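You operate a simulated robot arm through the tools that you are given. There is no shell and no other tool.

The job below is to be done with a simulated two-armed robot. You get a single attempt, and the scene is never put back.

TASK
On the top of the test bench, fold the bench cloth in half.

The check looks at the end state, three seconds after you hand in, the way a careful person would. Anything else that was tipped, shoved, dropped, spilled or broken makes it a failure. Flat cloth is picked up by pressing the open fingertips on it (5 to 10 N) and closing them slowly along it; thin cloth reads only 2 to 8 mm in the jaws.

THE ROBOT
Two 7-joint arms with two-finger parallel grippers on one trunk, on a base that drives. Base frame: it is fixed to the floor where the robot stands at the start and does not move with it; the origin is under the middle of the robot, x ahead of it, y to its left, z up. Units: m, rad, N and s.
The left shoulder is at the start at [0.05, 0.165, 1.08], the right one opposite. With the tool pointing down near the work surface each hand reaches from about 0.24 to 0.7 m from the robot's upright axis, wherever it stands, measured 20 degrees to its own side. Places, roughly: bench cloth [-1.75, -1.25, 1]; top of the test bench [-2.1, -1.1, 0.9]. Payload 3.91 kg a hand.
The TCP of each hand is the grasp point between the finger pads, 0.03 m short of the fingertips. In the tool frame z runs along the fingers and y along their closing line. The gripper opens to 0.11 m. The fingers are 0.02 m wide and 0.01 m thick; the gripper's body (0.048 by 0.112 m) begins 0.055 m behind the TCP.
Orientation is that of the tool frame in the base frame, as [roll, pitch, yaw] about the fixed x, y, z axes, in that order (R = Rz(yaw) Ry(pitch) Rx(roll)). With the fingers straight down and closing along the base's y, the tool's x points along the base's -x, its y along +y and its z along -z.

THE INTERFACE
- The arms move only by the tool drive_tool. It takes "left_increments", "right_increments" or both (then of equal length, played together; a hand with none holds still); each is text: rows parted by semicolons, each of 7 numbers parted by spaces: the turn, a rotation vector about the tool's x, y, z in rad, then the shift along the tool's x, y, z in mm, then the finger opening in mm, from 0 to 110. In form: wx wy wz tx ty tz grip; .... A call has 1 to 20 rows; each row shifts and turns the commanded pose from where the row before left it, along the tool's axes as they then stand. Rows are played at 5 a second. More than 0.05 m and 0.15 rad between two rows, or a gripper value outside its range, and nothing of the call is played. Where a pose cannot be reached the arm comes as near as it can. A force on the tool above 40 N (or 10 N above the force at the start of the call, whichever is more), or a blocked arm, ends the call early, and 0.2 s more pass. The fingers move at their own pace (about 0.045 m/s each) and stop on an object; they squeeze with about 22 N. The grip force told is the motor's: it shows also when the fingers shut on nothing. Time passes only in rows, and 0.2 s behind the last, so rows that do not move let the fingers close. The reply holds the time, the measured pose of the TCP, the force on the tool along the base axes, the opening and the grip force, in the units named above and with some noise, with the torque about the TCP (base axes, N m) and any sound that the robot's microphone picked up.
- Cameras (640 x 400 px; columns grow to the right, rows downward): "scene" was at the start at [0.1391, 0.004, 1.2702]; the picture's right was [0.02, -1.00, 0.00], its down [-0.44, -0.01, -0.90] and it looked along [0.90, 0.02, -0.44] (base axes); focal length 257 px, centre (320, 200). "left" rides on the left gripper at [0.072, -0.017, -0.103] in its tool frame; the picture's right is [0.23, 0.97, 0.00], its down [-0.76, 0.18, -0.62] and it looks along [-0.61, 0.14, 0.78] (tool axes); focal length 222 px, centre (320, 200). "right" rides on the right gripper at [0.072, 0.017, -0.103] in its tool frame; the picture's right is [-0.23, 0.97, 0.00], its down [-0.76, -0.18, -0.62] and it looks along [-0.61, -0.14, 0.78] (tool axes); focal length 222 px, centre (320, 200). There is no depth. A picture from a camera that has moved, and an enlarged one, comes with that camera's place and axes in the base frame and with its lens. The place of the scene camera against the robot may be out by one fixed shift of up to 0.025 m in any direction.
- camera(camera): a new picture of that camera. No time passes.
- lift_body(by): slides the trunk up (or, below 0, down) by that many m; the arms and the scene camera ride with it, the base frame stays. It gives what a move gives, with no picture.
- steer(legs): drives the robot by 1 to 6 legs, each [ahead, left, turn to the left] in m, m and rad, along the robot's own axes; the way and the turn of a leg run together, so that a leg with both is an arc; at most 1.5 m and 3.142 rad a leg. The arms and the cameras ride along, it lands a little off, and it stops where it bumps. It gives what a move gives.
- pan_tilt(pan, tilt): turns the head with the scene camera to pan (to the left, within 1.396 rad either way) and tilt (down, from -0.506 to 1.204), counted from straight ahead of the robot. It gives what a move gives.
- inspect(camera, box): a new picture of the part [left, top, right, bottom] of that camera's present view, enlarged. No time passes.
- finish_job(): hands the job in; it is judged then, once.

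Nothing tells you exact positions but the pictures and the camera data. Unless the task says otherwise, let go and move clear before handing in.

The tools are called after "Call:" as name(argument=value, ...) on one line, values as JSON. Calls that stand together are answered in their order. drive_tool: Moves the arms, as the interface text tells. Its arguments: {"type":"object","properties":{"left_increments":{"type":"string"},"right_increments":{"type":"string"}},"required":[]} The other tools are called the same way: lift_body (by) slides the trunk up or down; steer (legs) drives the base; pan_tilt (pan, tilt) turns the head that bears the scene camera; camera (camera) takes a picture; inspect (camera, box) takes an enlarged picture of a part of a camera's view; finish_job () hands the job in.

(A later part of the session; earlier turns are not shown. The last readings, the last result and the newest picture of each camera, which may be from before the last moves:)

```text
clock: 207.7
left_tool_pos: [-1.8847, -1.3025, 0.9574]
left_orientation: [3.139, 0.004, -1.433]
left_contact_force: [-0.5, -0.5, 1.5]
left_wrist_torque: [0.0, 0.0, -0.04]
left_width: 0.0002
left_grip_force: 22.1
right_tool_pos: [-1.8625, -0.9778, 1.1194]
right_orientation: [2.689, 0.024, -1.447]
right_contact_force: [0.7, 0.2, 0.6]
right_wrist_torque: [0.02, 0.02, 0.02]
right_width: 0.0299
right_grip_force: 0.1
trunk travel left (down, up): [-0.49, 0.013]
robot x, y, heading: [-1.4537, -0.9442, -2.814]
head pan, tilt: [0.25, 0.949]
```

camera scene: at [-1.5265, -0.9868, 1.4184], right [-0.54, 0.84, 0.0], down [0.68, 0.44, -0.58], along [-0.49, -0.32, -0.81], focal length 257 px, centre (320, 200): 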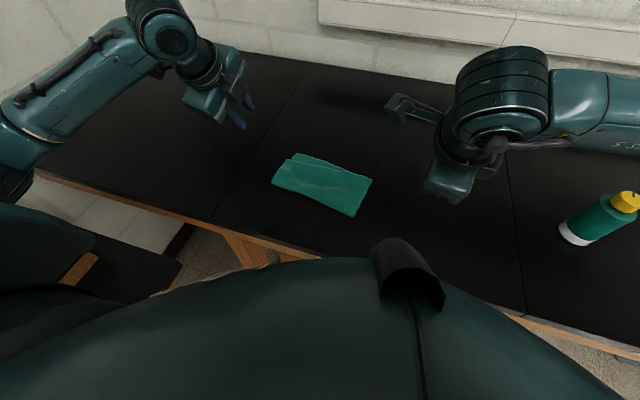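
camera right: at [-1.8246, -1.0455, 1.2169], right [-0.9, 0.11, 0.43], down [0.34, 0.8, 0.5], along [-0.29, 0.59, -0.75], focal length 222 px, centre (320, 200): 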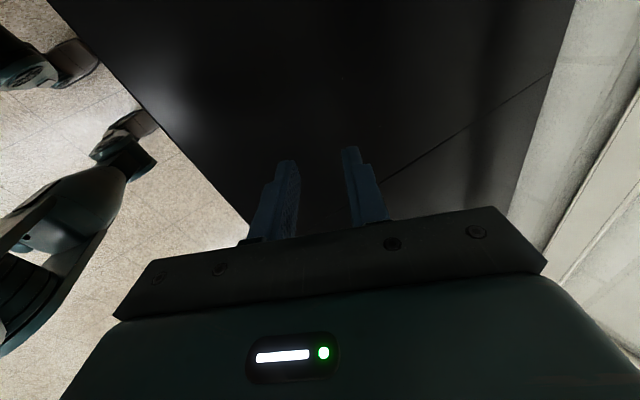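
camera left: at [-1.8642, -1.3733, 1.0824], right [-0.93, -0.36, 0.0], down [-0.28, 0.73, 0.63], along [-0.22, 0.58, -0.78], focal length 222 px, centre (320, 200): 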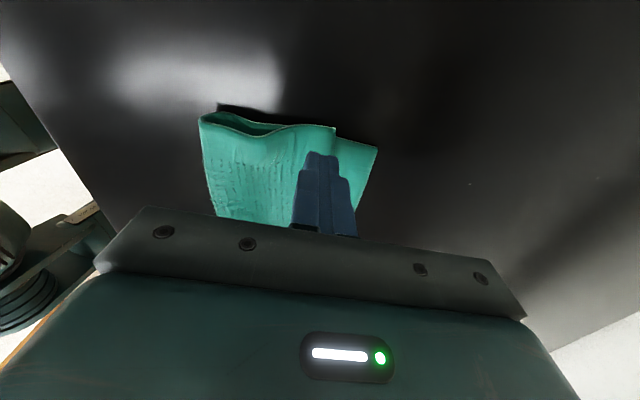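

Light contact. I press to about 4 N and drag the upper corner outward in small steps.

Call:
drive_tool(left_increments="0 0 0 0 0 1 0; 0 0 0 -0.6 2 0 0; 0 0 0 -0.6 2 0 0; 0 0 0 -0.6 2 0 0; 0 0 0 -0.6 2 0 0; 0 0 0 -0.6 2 0 0; 0 0 0 -0.6 2 0 0; 0 0 0 0 0 0 0")

Call:
inspect(camera="scene", box=[240, 90, 420, 230])

Call:
camera(camera="left")

```text
clock: 209.5
left_tool_pos: [-1.8967, -1.3005, 0.9564]
left_orientation: [3.141, 0.003, -1.435]
left_contact_force: [1.4, 0.4, 4.6]
left_wrist_torque: [0.0, -0.05, -0.01]
left_width: 0.0001
left_grip_force: 21.6
right_tool_pos: [-1.862, -0.9781, 1.1188]
right_orientation: [2.691, 0.023, -1.449]
right_contact_force: [-0.5, -0.5, -0.4]
right_wrist_torque: [0.0, 0.0, 0.0]
right_width: 0.0299
right_grip_force: 0.1
trunk travel left (down, up): [-0.49, 0.013]
robot x, y, heading: [-1.4579, -0.94, -2.814]
head pan, tilt: [0.25, 0.949]
```

```text
2.86 times, centred on (330, 160) of scene
camera zoom: at [-1.5256, -0.9881, 1.4183], right [-0.54, 0.84, 0.0], down [0.68, 0.44, -0.58], along [-0.49, -0.32, -0.81], focal length 735 px, centre (291, 314)
```

zoom: 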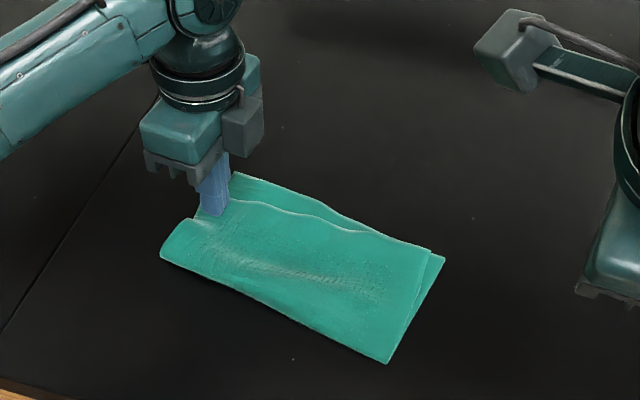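

```text
taken
camera left: at [-1.8692, -1.3701, 1.0597], right [-0.93, -0.36, 0.0], down [-0.28, 0.73, 0.63], along [-0.22, 0.58, -0.78], focal length 222 px, centre (320, 200)
```

left: 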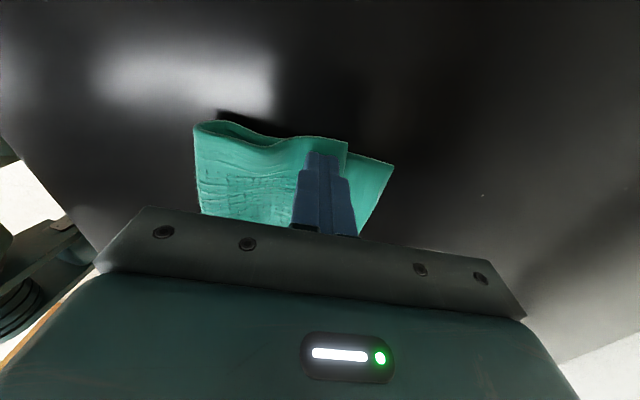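

The pleat eased, but the lower layer moved along a bit too. I lift off and look at the alignment now.

Call:
drive_tool(left_increments="0 0 0 0 0 -3 0; 0 0 0 0 0 -10 0; 0 0 0 0 0 -30 0; 0 0 0 0 0 -40 0; 0 0 0 40 0 0 0; 0 0 0 40 0 0 0; 0 0 0 0 0 0 0")

Call:
inspect(camera="scene", box=[260, 110, 420, 230])

Call:
camera(camera="left")

```text
clock: 211.1
left_tool_pos: [-1.8854, -1.3822, 1.04]
left_orientation: [3.139, 0.004, -1.434]
left_contact_force: [-0.7, 0.5, -0.1]
left_wrist_torque: [0.01, 0.0, 0.02]
left_width: 0.0
left_grip_force: 21.6
right_tool_pos: [-1.8625, -0.9777, 1.118]
right_orientation: [2.69, 0.024, -1.449]
right_contact_force: [0.2, 0.1, 0.0]
right_wrist_torque: [0.0, 0.0, 0.0]
right_width: 0.03
right_grip_force: 0.0
trunk travel left (down, up): [-0.49, 0.013]
robot x, y, heading: [-1.4555, -0.9408, -2.81]
head pan, tilt: [0.25, 0.949]
```

```text
3.33 times, centred on (340, 170) of scene
camera zoom: at [-1.5263, -0.9883, 1.4183], right [-0.54, 0.84, 0.0], down [0.68, 0.44, -0.58], along [-0.49, -0.32, -0.81], focal length 858 px, centre (253, 300)
```

zoom: 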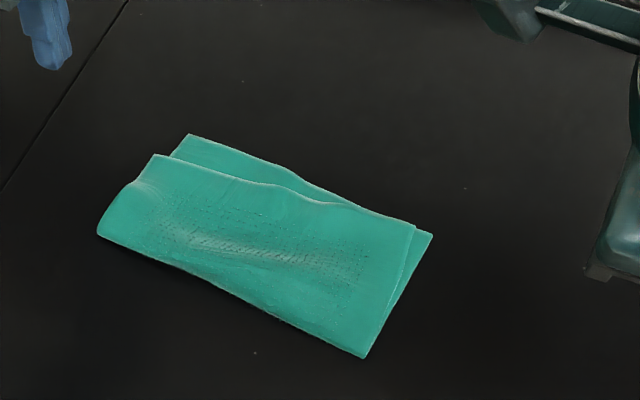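

```text
taken
camera left: at [-1.8576, -1.4507, 1.1427], right [-0.93, -0.36, 0.0], down [-0.28, 0.73, 0.63], along [-0.22, 0.58, -0.78], focal length 222 px, centre (320, 200)
```

left: 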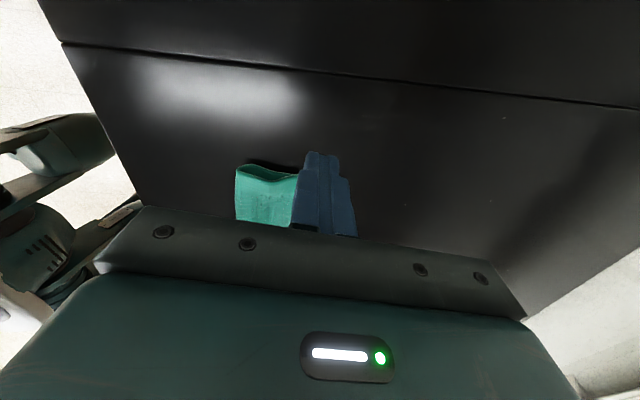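

The halves differ slightly on the left: the fold line there is about 1.6 cm too close to me, so the upper corner ends 3.3 cm short. Rolling the crease forward a little from its near side should even it out, so I place the closed left fingertips in front of the crease at the left.

Call:
drive_tool(left_increments="0 0 0 -25 -25.7 0 0; 0 0 0 -25 -25.7 0 0; 0 0 0 -25 -25.7 0 0; 0 0 0 -25 -25.7 0 0; 0 0 0 0 0 30 0; 0 0 0 0 0 30 0; 0 0 0 0 0 12 0; 0 0 0 0 0 0 0")

Call:
inspect(camera="scene", box=[240, 100, 420, 240])

Call:
camera(camera="left")

```text
clock: 212.9
left_tool_pos: [-1.7966, -1.2674, 0.9674]
left_orientation: [3.14, 0.004, -1.436]
left_contact_force: [-0.4, -0.5, -0.8]
left_wrist_torque: [0.01, 0.02, 0.01]
left_width: 0.0
left_grip_force: 22.3
right_tool_pos: [-1.862, -0.9779, 1.1186]
right_orientation: [2.689, 0.022, -1.45]
right_contact_force: [0.3, -0.7, -0.8]
right_wrist_torque: [-0.02, 0.01, -0.01]
right_width: 0.03
right_grip_force: 0.0
trunk travel left (down, up): [-0.49, 0.013]
robot x, y, heading: [-1.4552, -0.9393, -2.816]
head pan, tilt: [0.25, 0.949]
```

```text
2.86 times, centred on (330, 170) of scene
camera zoom: at [-1.5262, -0.9884, 1.4183], right [-0.54, 0.84, 0.0], down [0.68, 0.44, -0.58], along [-0.49, -0.32, -0.81], focal length 735 px, centre (291, 286)
```

zoom: 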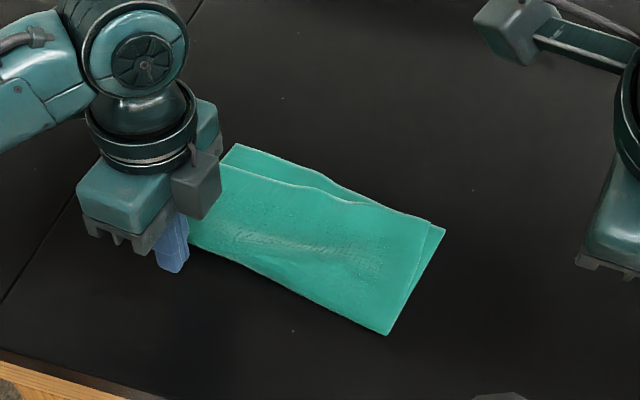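

```text
taken
camera left: at [-1.7692, -1.3371, 1.0697], right [-0.93, -0.36, 0.0], down [-0.28, 0.73, 0.63], along [-0.22, 0.58, -0.78], focal length 222 px, centre (320, 200)
```

left: 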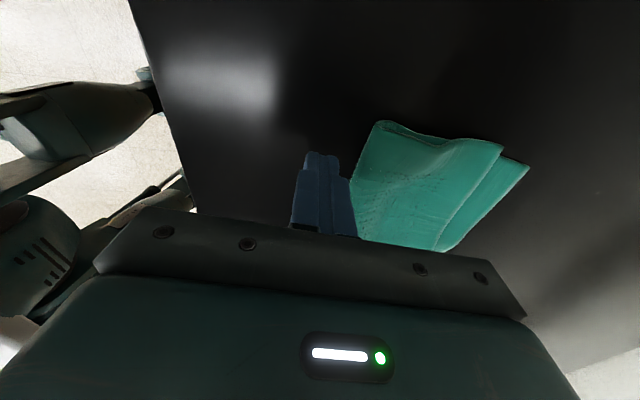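

The finger is in front of the crease with a 19 mm gap. I lower to just above the bench and push forward slowly.

Call:
drive_tool(left_increments="0 0 0 0 0 5 0; 0 0 0 0 0 4 0; 0 0 0 0 4 0 0; 0 0 0 0 4 0 0; 0 0 0 0 4 0 0; 0 0 0 0 3 0 0; 0 0 0 0 3 0 0; 0 0 0 0 3 0 0; 0 0 0 0 2.5 0 0; 0 0 0 0 2.5 0 0; 0 0 0 0 2.5 0 0; 0 0 0 0 0 0 0")

Call:
inspect(camera="scene", box=[240, 100, 420, 240])

Call:
camera(camera="left")

```text
clock: 215.5
left_tool_pos: [-1.8253, -1.2713, 0.9584]
left_orientation: [3.138, 0.004, -1.434]
left_contact_force: [-0.6, 0.5, 0.0]
left_wrist_torque: [0.01, -0.02, 0.02]
left_width: 0.0
left_grip_force: 22.1
right_tool_pos: [-1.8611, -0.9796, 1.1186]
right_orientation: [2.689, 0.022, -1.447]
right_contact_force: [0.0, 0.0, 1.1]
right_wrist_torque: [0.0, 0.03, -0.01]
right_width: 0.0298
right_grip_force: 0.1
trunk travel left (down, up): [-0.49, 0.013]
robot x, y, heading: [-1.4553, -0.939, -2.818]
head pan, tilt: [0.25, 0.949]
```

```text
2.86 times, centred on (330, 170) of scene
camera zoom: at [-1.5262, -0.9885, 1.4183], right [-0.54, 0.84, 0.0], down [0.68, 0.44, -0.58], along [-0.49, -0.32, -0.81], focal length 735 px, centre (291, 286)
```

zoom: 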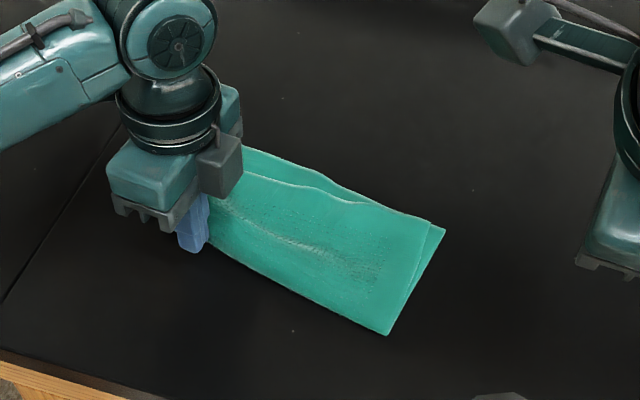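

```text
taken
camera left: at [-1.7989, -1.3403, 1.0612], right [-0.93, -0.36, 0.0], down [-0.28, 0.73, 0.63], along [-0.22, 0.58, -0.78], focal length 222 px, centre (320, 200)
```

left: 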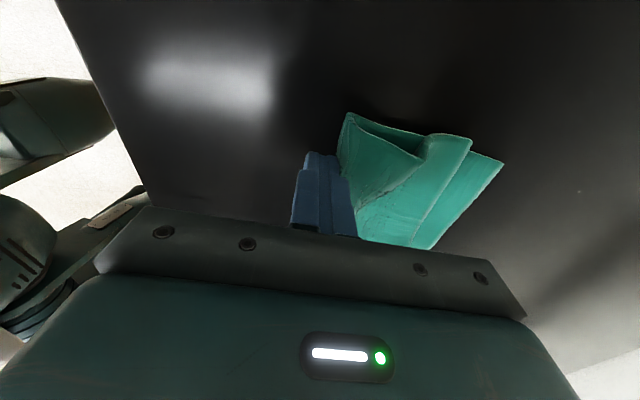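

Pushing buckled the upper layer into a small wave near the left edge instead. That slack is useful: I raise the fingertips about a centimetre and push the wave forward toward the upper edge, without pressing on the layers.

Call:
drive_tool(left_increments="0 0 0 0 0 -9 0; 0 0 0 0 3 0 0; 0 0 0 0 3 0 0; 0 0 0 0 3 0 0; 0 0 0 0 3 0 0; 0 0 0 0 3 0 0; 0 0 0 0 3 0 0; 0 0 0 0 3 0 0; 0 0 0 0 0 0 0")

Call:
inspect(camera="scene", box=[240, 100, 420, 240])

Call:
camera(camera="left")

```text
clock: 217.5
left_tool_pos: [-1.847, -1.274, 0.9683]
left_orientation: [3.139, 0.005, -1.435]
left_contact_force: [0.9, -0.9, 0.4]
left_wrist_torque: [0.02, -0.01, -0.01]
left_width: 0.0005
left_grip_force: 21.8
right_tool_pos: [-1.8635, -0.9788, 1.1195]
right_orientation: [2.69, 0.025, -1.449]
right_contact_force: [0.7, -0.9, 0.1]
right_wrist_torque: [-0.01, -0.03, 0.01]
right_width: 0.0303
right_grip_force: 0.1
trunk travel left (down, up): [-0.49, 0.013]
robot x, y, heading: [-1.4527, -0.9403, -2.811]
head pan, tilt: [0.25, 0.949]
```

```text
2.86 times, centred on (330, 170) of scene
camera zoom: at [-1.5262, -0.9885, 1.4183], right [-0.54, 0.84, 0.0], down [0.68, 0.44, -0.58], along [-0.49, -0.32, -0.81], focal length 735 px, centre (291, 286)
```

zoom: 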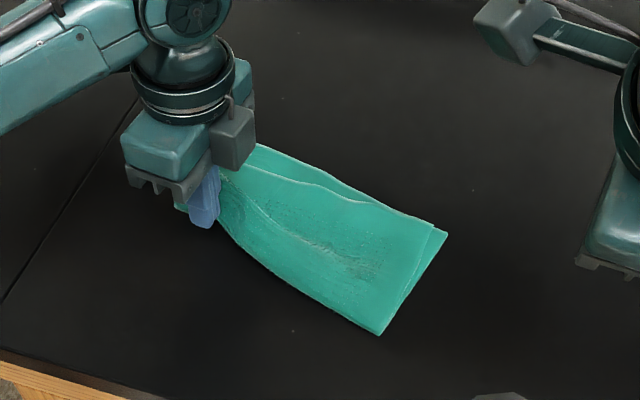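

```text
taken
camera left: at [-1.8196, -1.3431, 1.0705], right [-0.93, -0.36, 0.0], down [-0.28, 0.73, 0.63], along [-0.22, 0.58, -0.78], focal length 222 px, centre (320, 200)
```

left: 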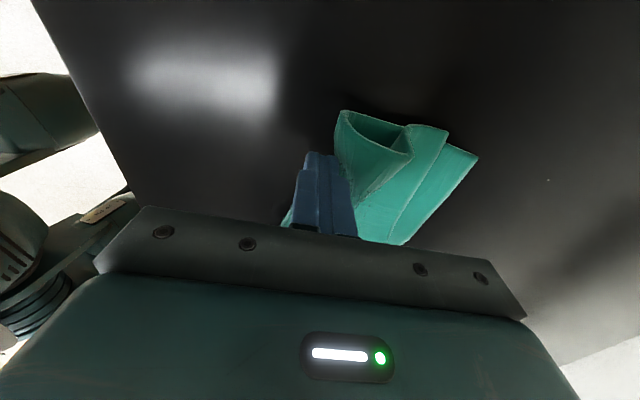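

The finger was still against the crease itself, so the loop grew. I lift off and see how the cloth settles.

Call:
drive_tool(left_increments="0 0 0 0 -3 0 0; 0 0 0 0 -3 -5 0; 0 0 0 0 0 -25 0; 0 0 0 0 0 -40 0; 0 0 0 40 -10 0 0; 0 0 0 40 -10 0 0; 0 0 0 0 0 0 0; 0 0 0 0 0 0 0")

Call:
inspect(camera="scene", box=[260, 110, 420, 230])

Call:
camera(camera="left")

```text
clock: 219.3
left_tool_pos: [-1.811, -1.3512, 1.0375]
left_orientation: [3.14, 0.004, -1.435]
left_contact_force: [0.2, -0.7, 0.8]
left_wrist_torque: [0.03, 0.01, 0.03]
left_width: 0.0003
left_grip_force: 21.6
right_tool_pos: [-1.8628, -0.9783, 1.1188]
right_orientation: [2.689, 0.023, -1.449]
right_contact_force: [0.5, 0.9, -0.1]
right_wrist_torque: [0.0, 0.0, -0.01]
right_width: 0.0301
right_grip_force: 0.0
trunk travel left (down, up): [-0.49, 0.013]
robot x, y, heading: [-1.4546, -0.9424, -2.817]
head pan, tilt: [0.25, 0.949]
```

```text
3.33 times, centred on (340, 170) of scene
camera zoom: at [-1.5261, -0.9886, 1.4183], right [-0.54, 0.84, 0.0], down [0.68, 0.44, -0.58], along [-0.49, -0.32, -0.81], focal length 858 px, centre (253, 300)
```

zoom: 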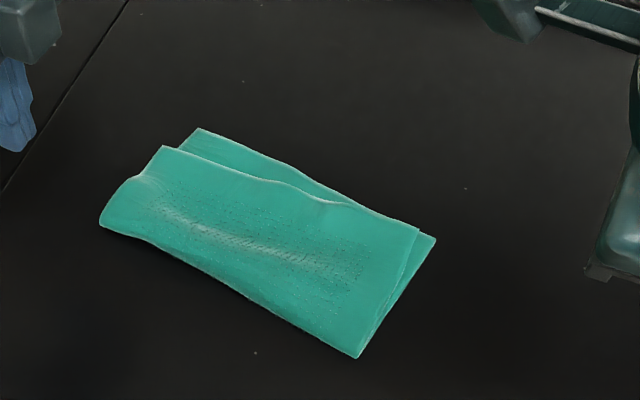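

```text
taken
camera left: at [-1.7829, -1.42, 1.1404], right [-0.93, -0.36, 0.0], down [-0.28, 0.73, 0.63], along [-0.22, 0.58, -0.78], focal length 222 px, centre (320, 200)
```

left: 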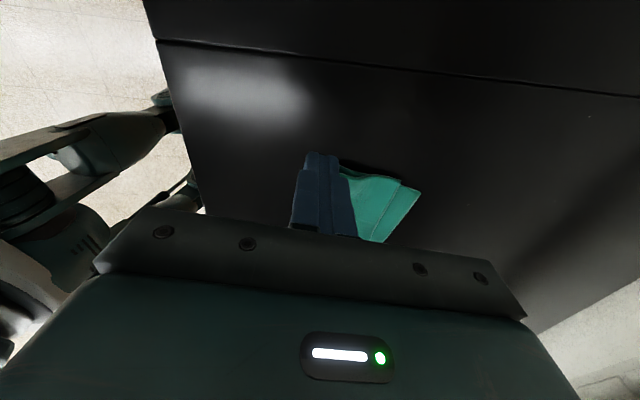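

The cloth sprang back to the same clean fold with the left corner about 3.5 cm short. The upper corner overhangs the lower layer's left edge slightly, so I can press only that overhanging strip and pull it forward without dragging the lower layer. I position over it.

Call:
drive_tool(left_increments="0 0 0 -12.1 26.9 0 0; 0 0 0 -12.1 26.9 0 0; 0 0 0 -12.1 26.9 0 0; 0 0 0 0 0 25 0; 0 0 0 0 0 25 0; 0 0 0 0 0 0 0")

Call:
camera(camera="left")

Call:
inspect(camera="left", box=[180, 80, 440, 240])

Call:
inspect(camera="scene", box=[260, 110, 420, 230])

```text
clock: 220.7
left_tool_pos: [-1.8944, -1.3246, 0.9879]
left_orientation: [3.141, 0.003, -1.435]
left_contact_force: [-0.3, -0.7, 0.6]
left_wrist_torque: [-0.02, -0.02, -0.01]
left_width: 0.0001
left_grip_force: 22.3
right_tool_pos: [-1.8626, -0.9788, 1.1186]
right_orientation: [2.69, 0.022, -1.448]
right_contact_force: [-0.9, -0.4, -0.2]
right_wrist_torque: [-0.01, 0.03, -0.01]
right_width: 0.0302
right_grip_force: 0.0
trunk travel left (down, up): [-0.49, 0.013]
robot x, y, heading: [-1.4581, -0.9402, -2.82]
head pan, tilt: [0.25, 0.949]
```

```text
taken
camera left: at [-1.8673, -1.3935, 1.0904], right [-0.93, -0.36, 0.0], down [-0.28, 0.73, 0.63], along [-0.22, 0.58, -0.78], focal length 222 px, centre (320, 200)
```

left: 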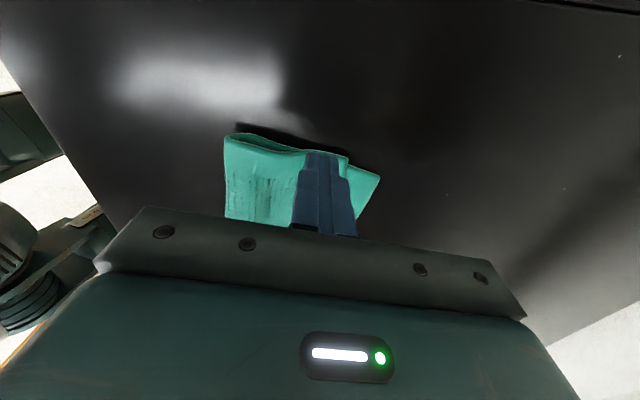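

```text
2.46 times, centred on (310, 160) of left
camera zoom: at [-1.8673, -1.3935, 1.0904], right [-0.93, -0.36, 0.0], down [-0.28, 0.73, 0.63], along [-0.22, 0.58, -0.78], focal length 547 px, centre (345, 298)
```

zoom: 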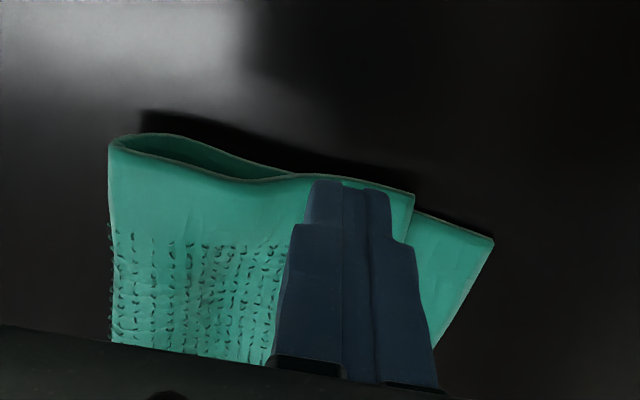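

```text
3.33 times, centred on (340, 170) of scene
camera zoom: at [-1.526, -0.9885, 1.4183], right [-0.54, 0.84, 0.0], down [0.68, 0.44, -0.58], along [-0.49, -0.32, -0.81], focal length 858 px, centre (253, 300)
```

zoom: 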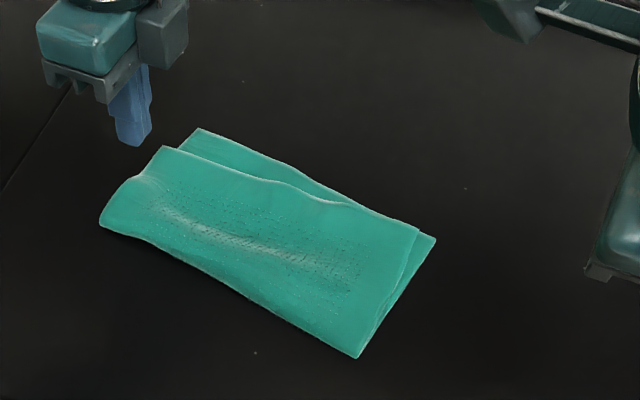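

The side view shows a proper fold with the upper corner at (u 2.186, v 0.806) and the lower at (2.219, 0.790). I shift slightly so only the overhanging strip is under the fingertip, then lower to contact.

Call:
drive_tool(left_increments="0 0 0 -5 9 10 0; 0 0 0 0 0 10 0; 0 0 0 0 0 7 0; 0 0 0 0 0 3 0; 0 0 0 0 0 0 0")

Call:
drive_tool(left_increments="0 0 0 0 0 2 0; 0 0 0 0 0 0 0")

Call:
drive_tool(left_increments="0 0 0 0 0 1.3 0; 0 0 0 0 0 0 0")

Call:
inspect(camera="left", box=[180, 80, 440, 240])

```text
clock: 221.9
left_tool_pos: [-1.9048, -1.3204, 0.9588]
left_orientation: [3.14, 0.003, -1.437]
left_contact_force: [0.7, 0.7, 0.7]
left_wrist_torque: [0.03, -0.01, 0.0]
left_width: 0.0
left_grip_force: 21.5
right_tool_pos: [-1.8629, -0.9797, 1.1184]
right_orientation: [2.69, 0.022, -1.447]
right_contact_force: [-0.3, 0.5, 0.1]
right_wrist_torque: [-0.01, 0.02, -0.02]
right_width: 0.0302
right_grip_force: 0.1
trunk travel left (down, up): [-0.49, 0.013]
robot x, y, heading: [-1.4557, -0.9421, -2.812]
head pan, tilt: [0.25, 0.949]
```

```text
clock: 222.5
left_tool_pos: [-1.9047, -1.3218, 0.9561]
left_orientation: [3.139, 0.005, -1.434]
left_contact_force: [0.3, 0.4, 3.3]
left_wrist_torque: [0.03, 0.01, -0.02]
left_width: 0.0
left_grip_force: 21.6
right_tool_pos: [-1.8625, -0.9789, 1.119]
right_orientation: [2.691, 0.024, -1.449]
right_contact_force: [-0.6, 0.0, -0.2]
right_wrist_torque: [0.01, 0.0, -0.05]
right_width: 0.0301
right_grip_force: 0.1
trunk travel left (down, up): [-0.49, 0.013]
robot x, y, heading: [-1.4528, -0.9429, -2.811]
head pan, tilt: [0.25, 0.949]
```

```text
clock: 223.1
left_tool_pos: [-1.9048, -1.3214, 0.9555]
left_orientation: [3.139, 0.004, -1.436]
left_contact_force: [0.9, -0.4, 6.2]
left_wrist_torque: [0.04, -0.03, 0.03]
left_width: 0.0002
left_grip_force: 21.8
right_tool_pos: [-1.8621, -0.9776, 1.1182]
right_orientation: [2.688, 0.023, -1.45]
right_contact_force: [0.0, -0.2, -0.2]
right_wrist_torque: [0.0, -0.03, -0.01]
right_width: 0.0299
right_grip_force: 0.1
trunk travel left (down, up): [-0.49, 0.013]
robot x, y, heading: [-1.4544, -0.9409, -2.814]
head pan, tilt: [0.25, 0.949]
```

```text
2.46 times, centred on (310, 160) of left
camera zoom: at [-1.8768, -1.3901, 1.0579], right [-0.93, -0.36, 0.0], down [-0.28, 0.73, 0.63], along [-0.23, 0.58, -0.78], focal length 547 px, centre (345, 298)
```

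zoom: 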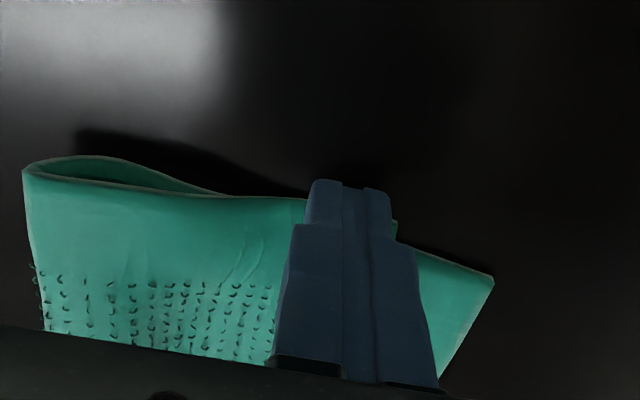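

Contact at 6 N. I ease slightly and drag straight forward 16 mm, then check whether only the upper layer moved.

Call:
drive_tool(left_increments="0 0 0 0 0 -0.4 0; 0 0 0 0 2 0 0; 0 0 0 0 2 0 0; 0 0 0 0 2 0 0; 0 0 0 0 2 0 0; 0 0 0 0 2 0 0; 0 0 0 0 2 0 0; 0 0 0 0 2 0 0; 0 0 0 0 2 0 0; 0 0 0 0 0 0 0")

Call:
inspect(camera="left", box=[180, 80, 440, 240])

Call:
inspect(camera="scene", box=[260, 110, 420, 230])

```text
clock: 225.3
left_tool_pos: [-1.9205, -1.3237, 0.9547]
left_orientation: [3.14, 0.003, -1.436]
left_contact_force: [1.1, 2.2, 5.7]
left_wrist_torque: [0.07, -0.08, -0.03]
left_width: 0.0001
left_grip_force: 21.7
right_tool_pos: [-1.8614, -0.9784, 1.1195]
right_orientation: [2.69, 0.025, -1.448]
right_contact_force: [-0.6, 0.6, -0.1]
right_wrist_torque: [0.01, 0.04, -0.03]
right_width: 0.03
right_grip_force: 0.0
trunk travel left (down, up): [-0.49, 0.013]
robot x, y, heading: [-1.4496, -0.9407, -2.816]
head pan, tilt: [0.25, 0.949]
```

```text
2.46 times, centred on (310, 160) of left
camera zoom: at [-1.8929, -1.3924, 1.058], right [-0.93, -0.36, 0.0], down [-0.28, 0.73, 0.63], along [-0.22, 0.58, -0.78], focal length 547 px, centre (345, 298)
```

zoom: 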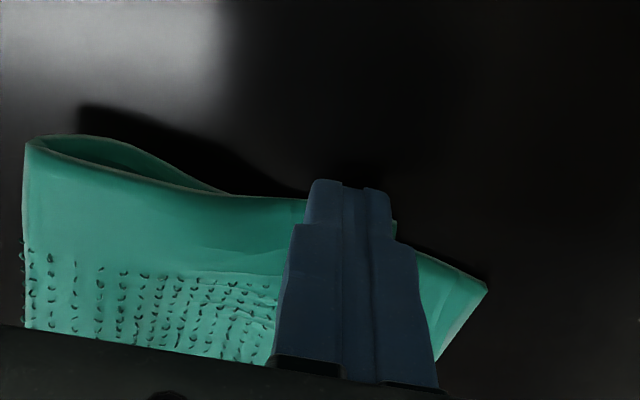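

```text
3.33 times, centred on (340, 170) of scene
camera zoom: at [-1.5255, -0.988, 1.4184], right [-0.54, 0.84, 0.0], down [0.68, 0.44, -0.58], along [-0.49, -0.32, -0.81], focal length 858 px, centre (253, 300)
```

zoom: 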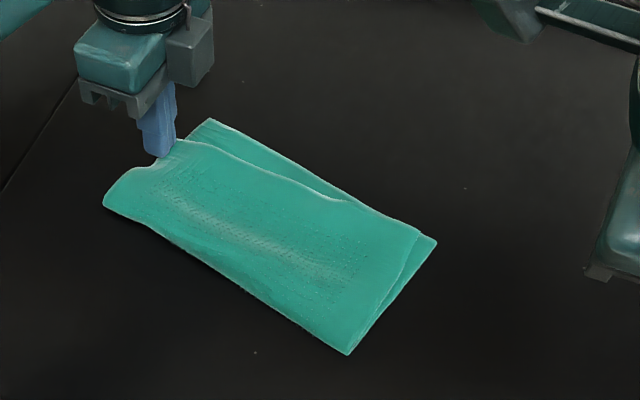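

The lower layer still follows because the layers cling to each other more than to the bench. I'll pin the exposed strip of the lower layer with the right hand while the left draws the upper corner forward. First I lift the left clear and turn the right hand upright and back to its normal heading.

Call:
drive_tool(left_increments="0 0 0 0 0 -3 0; 0 0 0 0 0 -20 0; 0 0 0 0 0 -30 0; 0 0 0 30 0 -20 0; 0 0 0 30 0 0 0; 0 0 0 0 0 0 0; 0 0 0 0 0 0 0; 0 0 0 0 0 0 0; 0 0 0 0 0 0 0; 0 0 0 0 0 0 0; 0 0 0 0 0 0 0; 0 0 0 0 0 0 0; 0 0 0 0 0 0 0; 0 0 0 0 0 0 0; 0 0 0 0 0 0 0; 0 0 0 0 0 0 0", right_increments="0.15 0 0 0 0 0 0; 0.15 0 0 0 0 0 0; 0.15 0 0 0 0 0 0; 0 0 -0.141 0 0 0 0; 0 0 -0.141 0 0 0 0; 0 0 -0.141 0 0 0 0; 0 0 -0.141 0 0 0 0; 0 0 -0.141 0 0 0 0; 0 0 -0.141 0 0 0 0; 0 0 -0.141 0 0 0 0; 0 0 -0.141 0 0 0 0; 0 0 -0.141 0 0 0 0; 0 0 -0.141 0 0 0 0; 0 0 -0.141 0 0 0 0; 0 0 -0.141 0 0 0 0; 0 0 0 0 0 0 0")

Call:
inspect(camera="scene", box=[260, 110, 420, 230])

Call:
camera(camera="right")

```text
clock: 228.7
left_tool_pos: [-1.913, -1.3831, 1.0269]
left_orientation: [3.139, 0.004, -1.434]
left_contact_force: [-0.5, 0.0, -0.2]
left_wrist_torque: [-0.01, 0.0, 0.0]
left_width: 0.0
left_grip_force: 21.5
right_tool_pos: [-1.8627, -0.9783, 1.1176]
right_orientation: [-3.119, -0.002, 0.246]
right_contact_force: [0.2, -0.6, 0.3]
right_wrist_torque: [-0.02, -0.02, 0.02]
right_width: 0.0
right_grip_force: 21.7
trunk travel left (down, up): [-0.49, 0.013]
robot x, y, heading: [-1.4541, -0.945, -2.817]
head pan, tilt: [0.25, 0.949]
```

```text
3.33 times, centred on (340, 170) of scene
camera zoom: at [-1.5262, -0.9885, 1.4183], right [-0.54, 0.84, 0.0], down [0.68, 0.44, -0.58], along [-0.49, -0.32, -0.81], focal length 858 px, centre (253, 300)
```

zoom: 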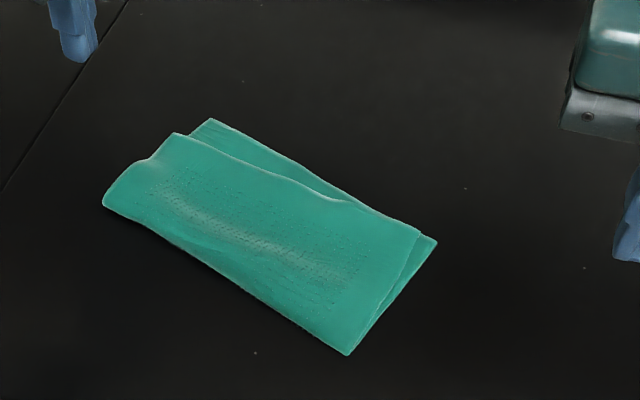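

```text
taken
camera right: at [-1.788, -0.978, 1.2205], right [0.02, -1.0, -0.02], down [-0.78, -0.03, 0.63], along [-0.63, 0.01, -0.78], focal length 222 px, centre (320, 200)
```

right: 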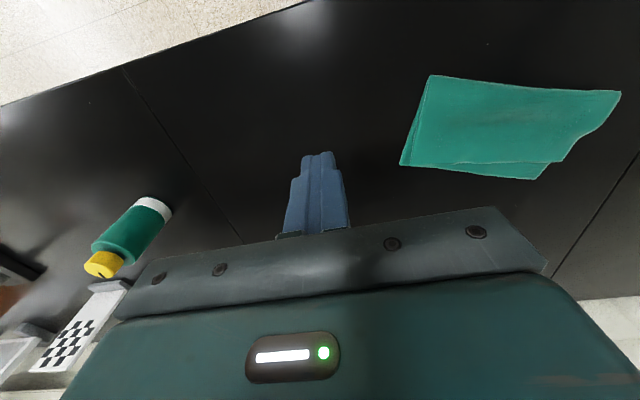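

The lower layer's exposed corner is about 3 cm clear at the left. I'll pin it with the left fingertips (tilted outward for clearance) and use the right fingertips to draw the upper layer forward. First I move both to hover.

Call:
drive_tool(left_increments="0 -0.117 0 0 0 0 0; 0 -0.117 0 0 0 0 0; 0 -0.116 0 0 0 0 0; 0 0 0 -21.5 11.9 26.3 0; 0 0 0 -21.5 11.9 26.3 0; 0 0 0 -21.5 11.9 26.3 0; 0 0 0 0 0 0 0; 0 0 0 0 0 0 0; 0 0 0 0 0 0 0", right_increments="0 0 0 -25.3 40.7 8 0; 0 0 0 -25.3 40.7 8 0; 0 0 0 -25.3 40.7 8 0; 0 0 0 -25.3 40.7 8 0; 0 0 0 -25.3 40.7 8 0; 0 0 0 0 0 30 0; 0 0 0 0 0 30 0; 0 0 0 0 0 20 0; 0 0 0 0 0 0 0")

Call:
inspect(camera="scene", box=[250, 80, 420, 220])

Call:
camera(camera="left")

Call:
camera(camera="right")

```text
clock: 230.7
left_tool_pos: [-1.9594, -1.3006, 0.975]
left_orientation: [3.14, 0.354, -1.433]
left_contact_force: [0.0, 0.1, 1.2]
left_wrist_torque: [-0.01, -0.04, -0.02]
left_width: 0.0
left_grip_force: 22.1
right_tool_pos: [-1.9348, -1.2032, 0.9924]
right_orientation: [-3.118, -0.002, 0.243]
right_contact_force: [0.4, 1.0, -0.4]
right_wrist_torque: [-0.01, 0.02, -0.02]
right_width: 0.0
right_grip_force: 22.0
trunk travel left (down, up): [-0.49, 0.013]
robot x, y, heading: [-1.4565, -0.9426, -2.812]
head pan, tilt: [0.25, 0.949]
```

```text
2.86 times, centred on (335, 150) of scene
camera zoom: at [-1.526, -0.9887, 1.4183], right [-0.54, 0.84, 0.0], down [0.68, 0.44, -0.58], along [-0.49, -0.32, -0.81], focal length 735 px, centre (277, 343)
```

zoom: 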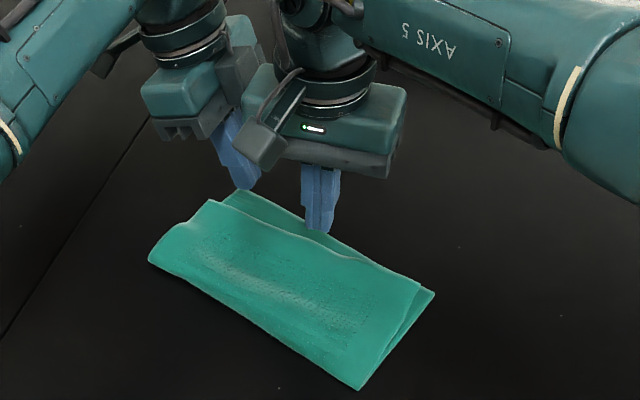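

```text
taken
camera left: at [-1.9275, -1.4008, 1.047], right [-0.94, -0.34, -0.08], down [-0.24, 0.47, 0.85], along [-0.26, 0.81, -0.52], focal length 222 px, centre (320, 200)
```

left: 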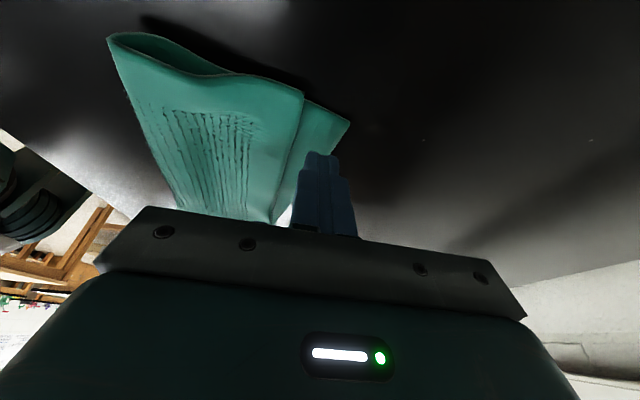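

```text
taken
camera right: at [-1.8616, -1.2026, 1.095], right [0.02, -1.0, -0.02], down [-0.78, -0.03, 0.63], along [-0.63, 0.01, -0.78], focal length 222 px, centre (320, 200)
```

right: 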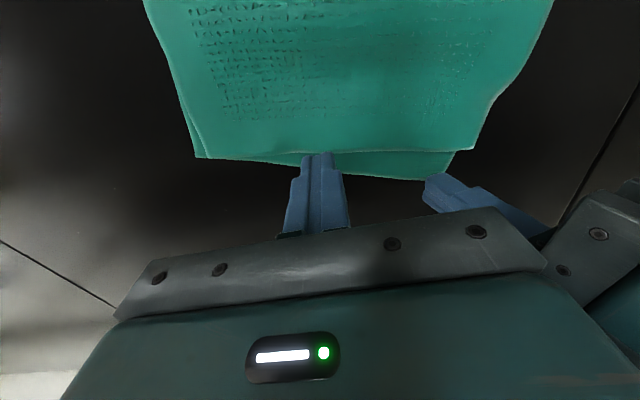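

Both are lined up: left over the exposed lower corner, right 16 mm inside the upper edge. I press the left down first to pin the lower layer.

Call:
drive_tool(left_increments="0 0 0 3.4 0 9.4 0; 0 0 0 2.1 0 5.6 0; 0 0 0 0.7 0 1.9 0; 0 0 0 0 0 0 0")

Call:
drive_tool(left_increments="0 0 0 0.7 0 1.9 0; 0 0 0 0 0 0 0")

Call:
drive_tool(left_increments="0 0 0 0.5 0 1.4 0; 0 0 0 0 0 0 0")

```text
clock: 231.7
left_tool_pos: [-1.9602, -1.3011, 0.9572]
left_orientation: [3.14, 0.353, -1.435]
left_contact_force: [0.3, 0.5, 0.4]
left_wrist_torque: [-0.03, -0.02, -0.01]
left_width: 0.0
left_grip_force: 21.5
right_tool_pos: [-1.9352, -1.2017, 0.9942]
right_orientation: [-3.118, -0.001, 0.244]
right_contact_force: [0.2, 0.1, 0.5]
right_wrist_torque: [0.0, -0.01, 0.0]
right_width: 0.0
right_grip_force: 21.7
trunk travel left (down, up): [-0.49, 0.013]
robot x, y, heading: [-1.455, -0.9433, -2.814]
head pan, tilt: [0.25, 0.949]
```

```text
clock: 232.3
left_tool_pos: [-1.9604, -1.3019, 0.9549]
left_orientation: [3.139, 0.353, -1.434]
left_contact_force: [-0.7, -0.3, 1.0]
left_wrist_torque: [-0.01, 0.0, 0.01]
left_width: 0.0
left_grip_force: 22.2
right_tool_pos: [-1.9351, -1.2036, 0.9928]
right_orientation: [-3.12, -0.002, 0.245]
right_contact_force: [-0.1, -0.8, 0.0]
right_wrist_torque: [-0.01, 0.0, 0.0]
right_width: 0.0001
right_grip_force: 21.9
trunk travel left (down, up): [-0.49, 0.013]
robot x, y, heading: [-1.461, -0.9429, -2.818]
head pan, tilt: [0.25, 0.949]
```

```text
clock: 232.9
left_tool_pos: [-1.9596, -1.3011, 0.9547]
left_orientation: [3.14, 0.353, -1.434]
left_contact_force: [0.9, -0.2, 5.0]
left_wrist_torque: [-0.02, -0.06, -0.01]
left_width: 0.0
left_grip_force: 22.1
right_tool_pos: [-1.9351, -1.2034, 0.9919]
right_orientation: [-3.12, -0.001, 0.245]
right_contact_force: [0.3, 0.2, -0.1]
right_wrist_torque: [0.01, 0.03, -0.02]
right_width: 0.0002
right_grip_force: 21.8
trunk travel left (down, up): [-0.49, 0.013]
robot x, y, heading: [-1.4525, -0.9397, -2.817]
head pan, tilt: [0.25, 0.949]
```

I press the left pin harder (to about 15 N) and bring the right fingertips down to a light contact on the upper layer.

Call:
drive_tool(left_increments="0 0 0 0.4 0 1 0; 0 0 0 0.3 0 0.8 0; 0 0 0 0 0 0 0; 0 0 0 0 0 0 0; 0 0 0 0 0 0 0", right_increments="0 0 0 0 0 12 0; 0 0 0 0 0 12 0; 0 0 0 0 0 6 0; 0 0 0 0 0 2 0; 0 0 0 0 0 0 0")

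Call:
drive_tool(right_increments="0 0 0 0 0 2 0; 0 0 0 0 0 0 0")

Call:
drive_tool(right_increments="0 0 0 0 0 1.5 0; 0 0 0 0 0 0 0")

```text
clock: 234.1
left_tool_pos: [-1.9586, -1.3015, 0.954]
left_orientation: [3.136, 0.354, -1.436]
left_contact_force: [0.6, -3.7, 14.7]
left_wrist_torque: [-0.06, -0.08, 0.0]
left_width: 0.0001
left_grip_force: 22.1
right_tool_pos: [-1.9363, -1.2024, 0.9626]
right_orientation: [-3.119, 0.0, 0.245]
right_contact_force: [-0.4, 1.3, 0.3]
right_wrist_torque: [0.01, -0.02, 0.01]
right_width: 0.0001
right_grip_force: 21.7
trunk travel left (down, up): [-0.49, 0.013]
robot x, y, heading: [-1.4563, -0.9408, -2.813]
head pan, tilt: [0.25, 0.949]
```

```text
clock: 234.7
left_tool_pos: [-1.9596, -1.3015, 0.9533]
left_orientation: [3.136, 0.353, -1.435]
left_contact_force: [-0.5, -4.7, 16.5]
left_wrist_torque: [-0.12, 0.0, -0.02]
left_width: 0.0
left_grip_force: 22.1
right_tool_pos: [-1.9358, -1.2031, 0.96]
right_orientation: [-3.119, 0.002, 0.245]
right_contact_force: [0.6, 0.3, 0.8]
right_wrist_torque: [0.02, -0.02, 0.0]
right_width: 0.0003
right_grip_force: 22.5
trunk travel left (down, up): [-0.49, 0.013]
robot x, y, heading: [-1.4567, -0.9377, -2.816]
head pan, tilt: [0.25, 0.949]
```

```text
clock: 235.3
left_tool_pos: [-1.9589, -1.3004, 0.9538]
left_orientation: [3.137, 0.352, -1.436]
left_contact_force: [-0.7, -3.9, 17.5]
left_wrist_torque: [-0.13, 0.06, -0.01]
left_width: 0.0
left_grip_force: 21.5
right_tool_pos: [-1.9354, -1.2025, 0.9583]
right_orientation: [-3.118, 0.001, 0.245]
right_contact_force: [-0.8, -0.1, 0.8]
right_wrist_torque: [-0.06, 0.0, 0.01]
right_width: 0.0
right_grip_force: 22.1
trunk travel left (down, up): [-0.49, 0.013]
robot x, y, heading: [-1.4568, -0.944, -2.817]
head pan, tilt: [0.25, 0.949]
```

The left pins at 17 N. The right still needs about 2 mm to touch.

Call:
drive_tool(right_increments="0 0 0 0 0 1.5 0; 0 0 0 0 0 0 0")

Call:
drive_tool(right_increments="0 0 0 0 0 1 0; 0 0 0 0 0 0 0")

```text
clock: 235.9
left_tool_pos: [-1.9607, -1.3011, 0.9541]
left_orientation: [3.138, 0.351, -1.437]
left_contact_force: [-1.8, -5.5, 16.8]
left_wrist_torque: [-0.13, 0.02, 0.01]
left_width: 0.0
left_grip_force: 21.9
right_tool_pos: [-1.9363, -1.2024, 0.9568]
right_orientation: [-3.117, 0.003, 0.244]
right_contact_force: [-0.7, -0.7, 3.6]
right_wrist_torque: [-0.01, 0.0, 0.01]
right_width: 0.0
right_grip_force: 22.2
trunk travel left (down, up): [-0.49, 0.013]
robot x, y, heading: [-1.4588, -0.9448, -2.814]
head pan, tilt: [0.25, 0.949]
```

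```text
clock: 236.5
left_tool_pos: [-1.9596, -1.3011, 0.9544]
left_orientation: [3.139, 0.351, -1.438]
left_contact_force: [-1.7, -3.7, 16.8]
left_wrist_torque: [-0.11, 0.03, 0.0]
left_width: 0.0
left_grip_force: 22.0
right_tool_pos: [-1.9341, -1.2032, 0.9559]
right_orientation: [-3.119, 0.003, 0.245]
right_contact_force: [-0.5, -1.8, 6.1]
right_wrist_torque: [-0.04, -0.02, 0.01]
right_width: 0.0001
right_grip_force: 22.3
trunk travel left (down, up): [-0.49, 0.013]
robot x, y, heading: [-1.4535, -0.9428, -2.812]
head pan, tilt: [0.25, 0.949]
```

Right contact is about 6 N; I ease it and drag the upper layer outward, square to the lower edge, by 16 mm.

Call:
drive_tool(right_increments="0 0 0 0 0 -0.4 0; 0 0 0 -1.9 -0.65 0 0; 0 0 0 -1.9 -0.65 0 0; 0 0 0 -1.9 -0.65 0 0; 0 0 0 -1.9 -0.65 0 0; 0 0 0 -1.9 -0.65 0 0; 0 0 0 -1.9 -0.65 0 0; 0 0 0 -1.9 -0.65 0 0; 0 0 0 -1.9 -0.65 0 0; 0 0 0 0 0 0 0")

Call:
inspect(camera="scene", box=[250, 80, 420, 220])

Call:
camera(camera="left")

Call:
camera(camera="right")

```text
clock: 238.7
left_tool_pos: [-1.9581, -1.3001, 0.9549]
left_orientation: [3.138, 0.352, -1.436]
left_contact_force: [-3.1, -3.0, 16.9]
left_wrist_torque: [-0.05, 0.04, 0.02]
left_width: 0.0
left_grip_force: 21.9
right_tool_pos: [-1.9495, -1.2007, 0.9579]
right_orientation: [-3.12, 0.001, 0.244]
right_contact_force: [2.1, -2.3, 4.4]
right_wrist_torque: [-0.06, -0.06, 0.02]
right_width: 0.0
right_grip_force: 22.1
trunk travel left (down, up): [-0.49, 0.013]
robot x, y, heading: [-1.4543, -0.9422, -2.818]
head pan, tilt: [0.25, 0.949]
```

```text
2.86 times, centred on (335, 150) of scene
camera zoom: at [-1.5243, -0.9876, 1.4185], right [-0.54, 0.84, 0.0], down [0.68, 0.44, -0.58], along [-0.49, -0.32, -0.81], focal length 735 px, centre (277, 343)
```

zoom: 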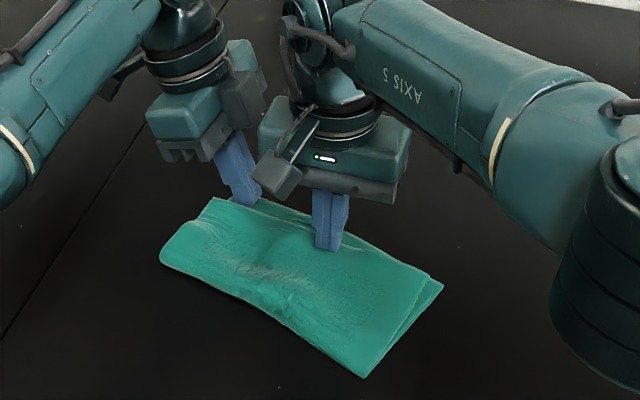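

```text
taken
camera left: at [-1.9271, -1.4003, 1.0255], right [-0.94, -0.34, -0.07], down [-0.24, 0.47, 0.85], along [-0.26, 0.81, -0.52], focal length 222 px, centre (320, 200)
```

left: 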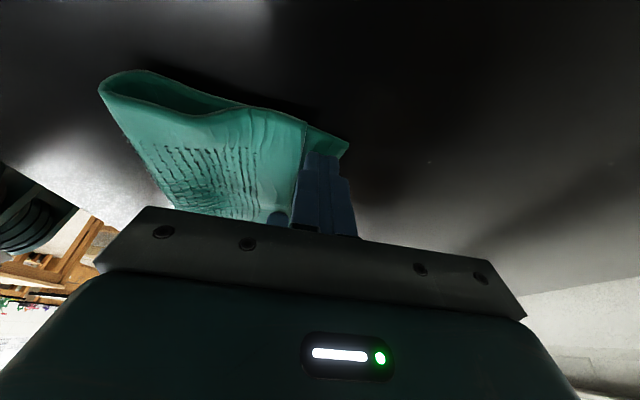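

```text
taken
camera right: at [-1.8768, -1.1996, 1.0591], right [0.01, -1.0, -0.02], down [-0.78, -0.02, 0.63], along [-0.63, 0.01, -0.78], focal length 222 px, centre (320, 200)
```

right: 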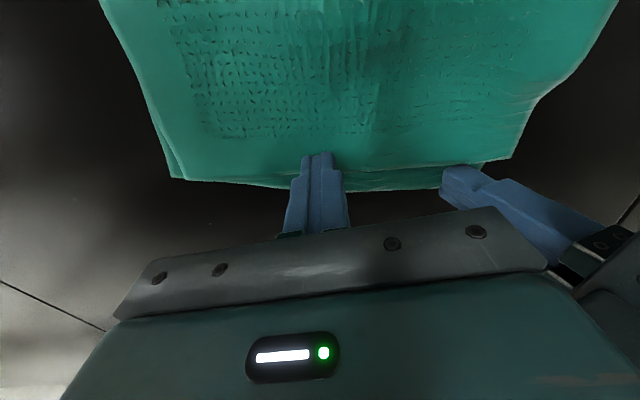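

The upper layer moved relative to the pinned lower one: the centre is nearly aligned now. I lift the right hand to view the result, keeping the pin.

Call:
drive_tool(right_increments="0 0 0 0 0 -3 0; 0 0 0 0 0 -15 0; 0 0 0 0 0 -30 0; 0 0 0 0 -40 -20 0; 0 0 0 0 -45 0 0; 0 0 0 0 0 0 0")

Call:
inspect(camera="scene", box=[250, 80, 420, 220])

Call:
inspect(camera="left", box=[80, 50, 400, 240])

Call:
camera(camera="right")

```text
clock: 240.1
left_tool_pos: [-1.9602, -1.2998, 0.954]
left_orientation: [3.137, 0.354, -1.436]
left_contact_force: [0.4, -2.5, 18.3]
left_wrist_torque: [-0.08, -0.02, 0.0]
left_width: 0.0
left_grip_force: 22.2
right_tool_pos: [-1.972, -1.1184, 1.0275]
right_orientation: [-3.12, 0.002, 0.244]
right_contact_force: [-0.1, 0.2, -0.1]
right_wrist_torque: [0.02, -0.02, -0.01]
right_width: 0.0001
right_grip_force: 22.1
trunk travel left (down, up): [-0.49, 0.013]
robot x, y, heading: [-1.4573, -0.9415, -2.816]
head pan, tilt: [0.25, 0.949]
```

```text
2.86 times, centred on (335, 150) of scene
camera zoom: at [-1.5244, -0.9877, 1.4185], right [-0.54, 0.84, 0.0], down [0.68, 0.44, -0.58], along [-0.49, -0.32, -0.81], focal length 735 px, centre (277, 343)
```

zoom: 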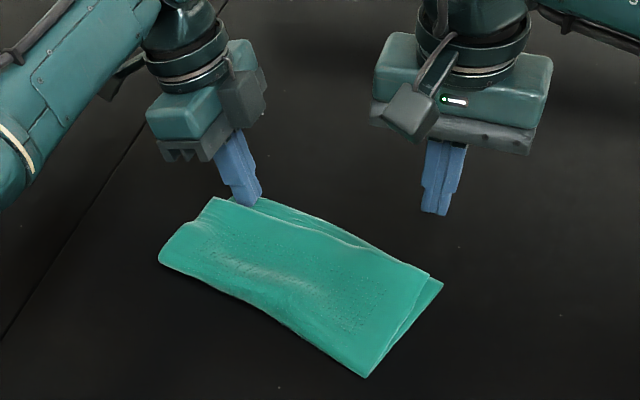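

```text
2.00 times, centred on (240, 145) of left
camera zoom: at [-1.9272, -1.4003, 1.0255], right [-0.94, -0.34, -0.07], down [-0.24, 0.47, 0.85], along [-0.26, 0.81, -0.52], focal length 444 px, centre (480, 310)
```

zoom: 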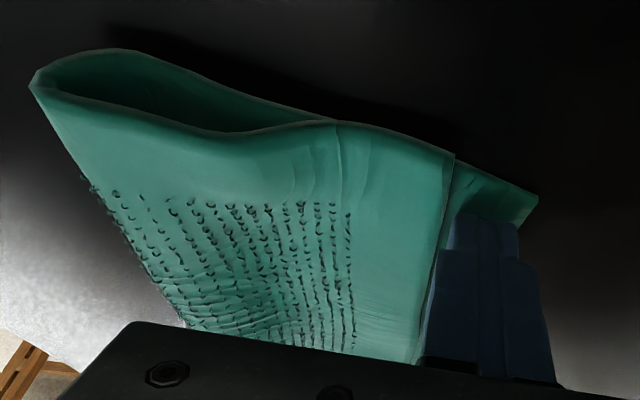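

```text
taken
camera right: at [-1.8979, -1.1188, 1.1291], right [0.01, -1.0, -0.02], down [-0.78, -0.02, 0.63], along [-0.63, 0.01, -0.78], focal length 222 px, centre (320, 200)
```

right: 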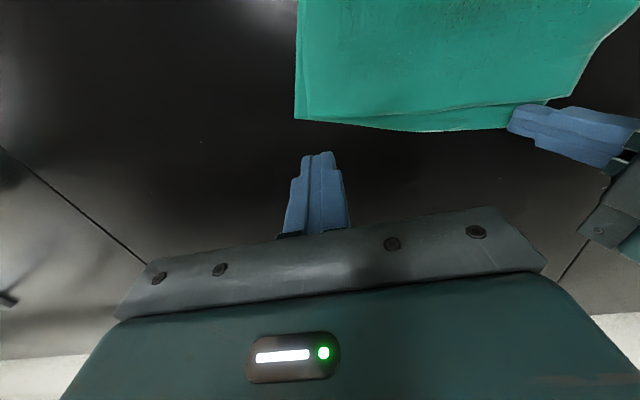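

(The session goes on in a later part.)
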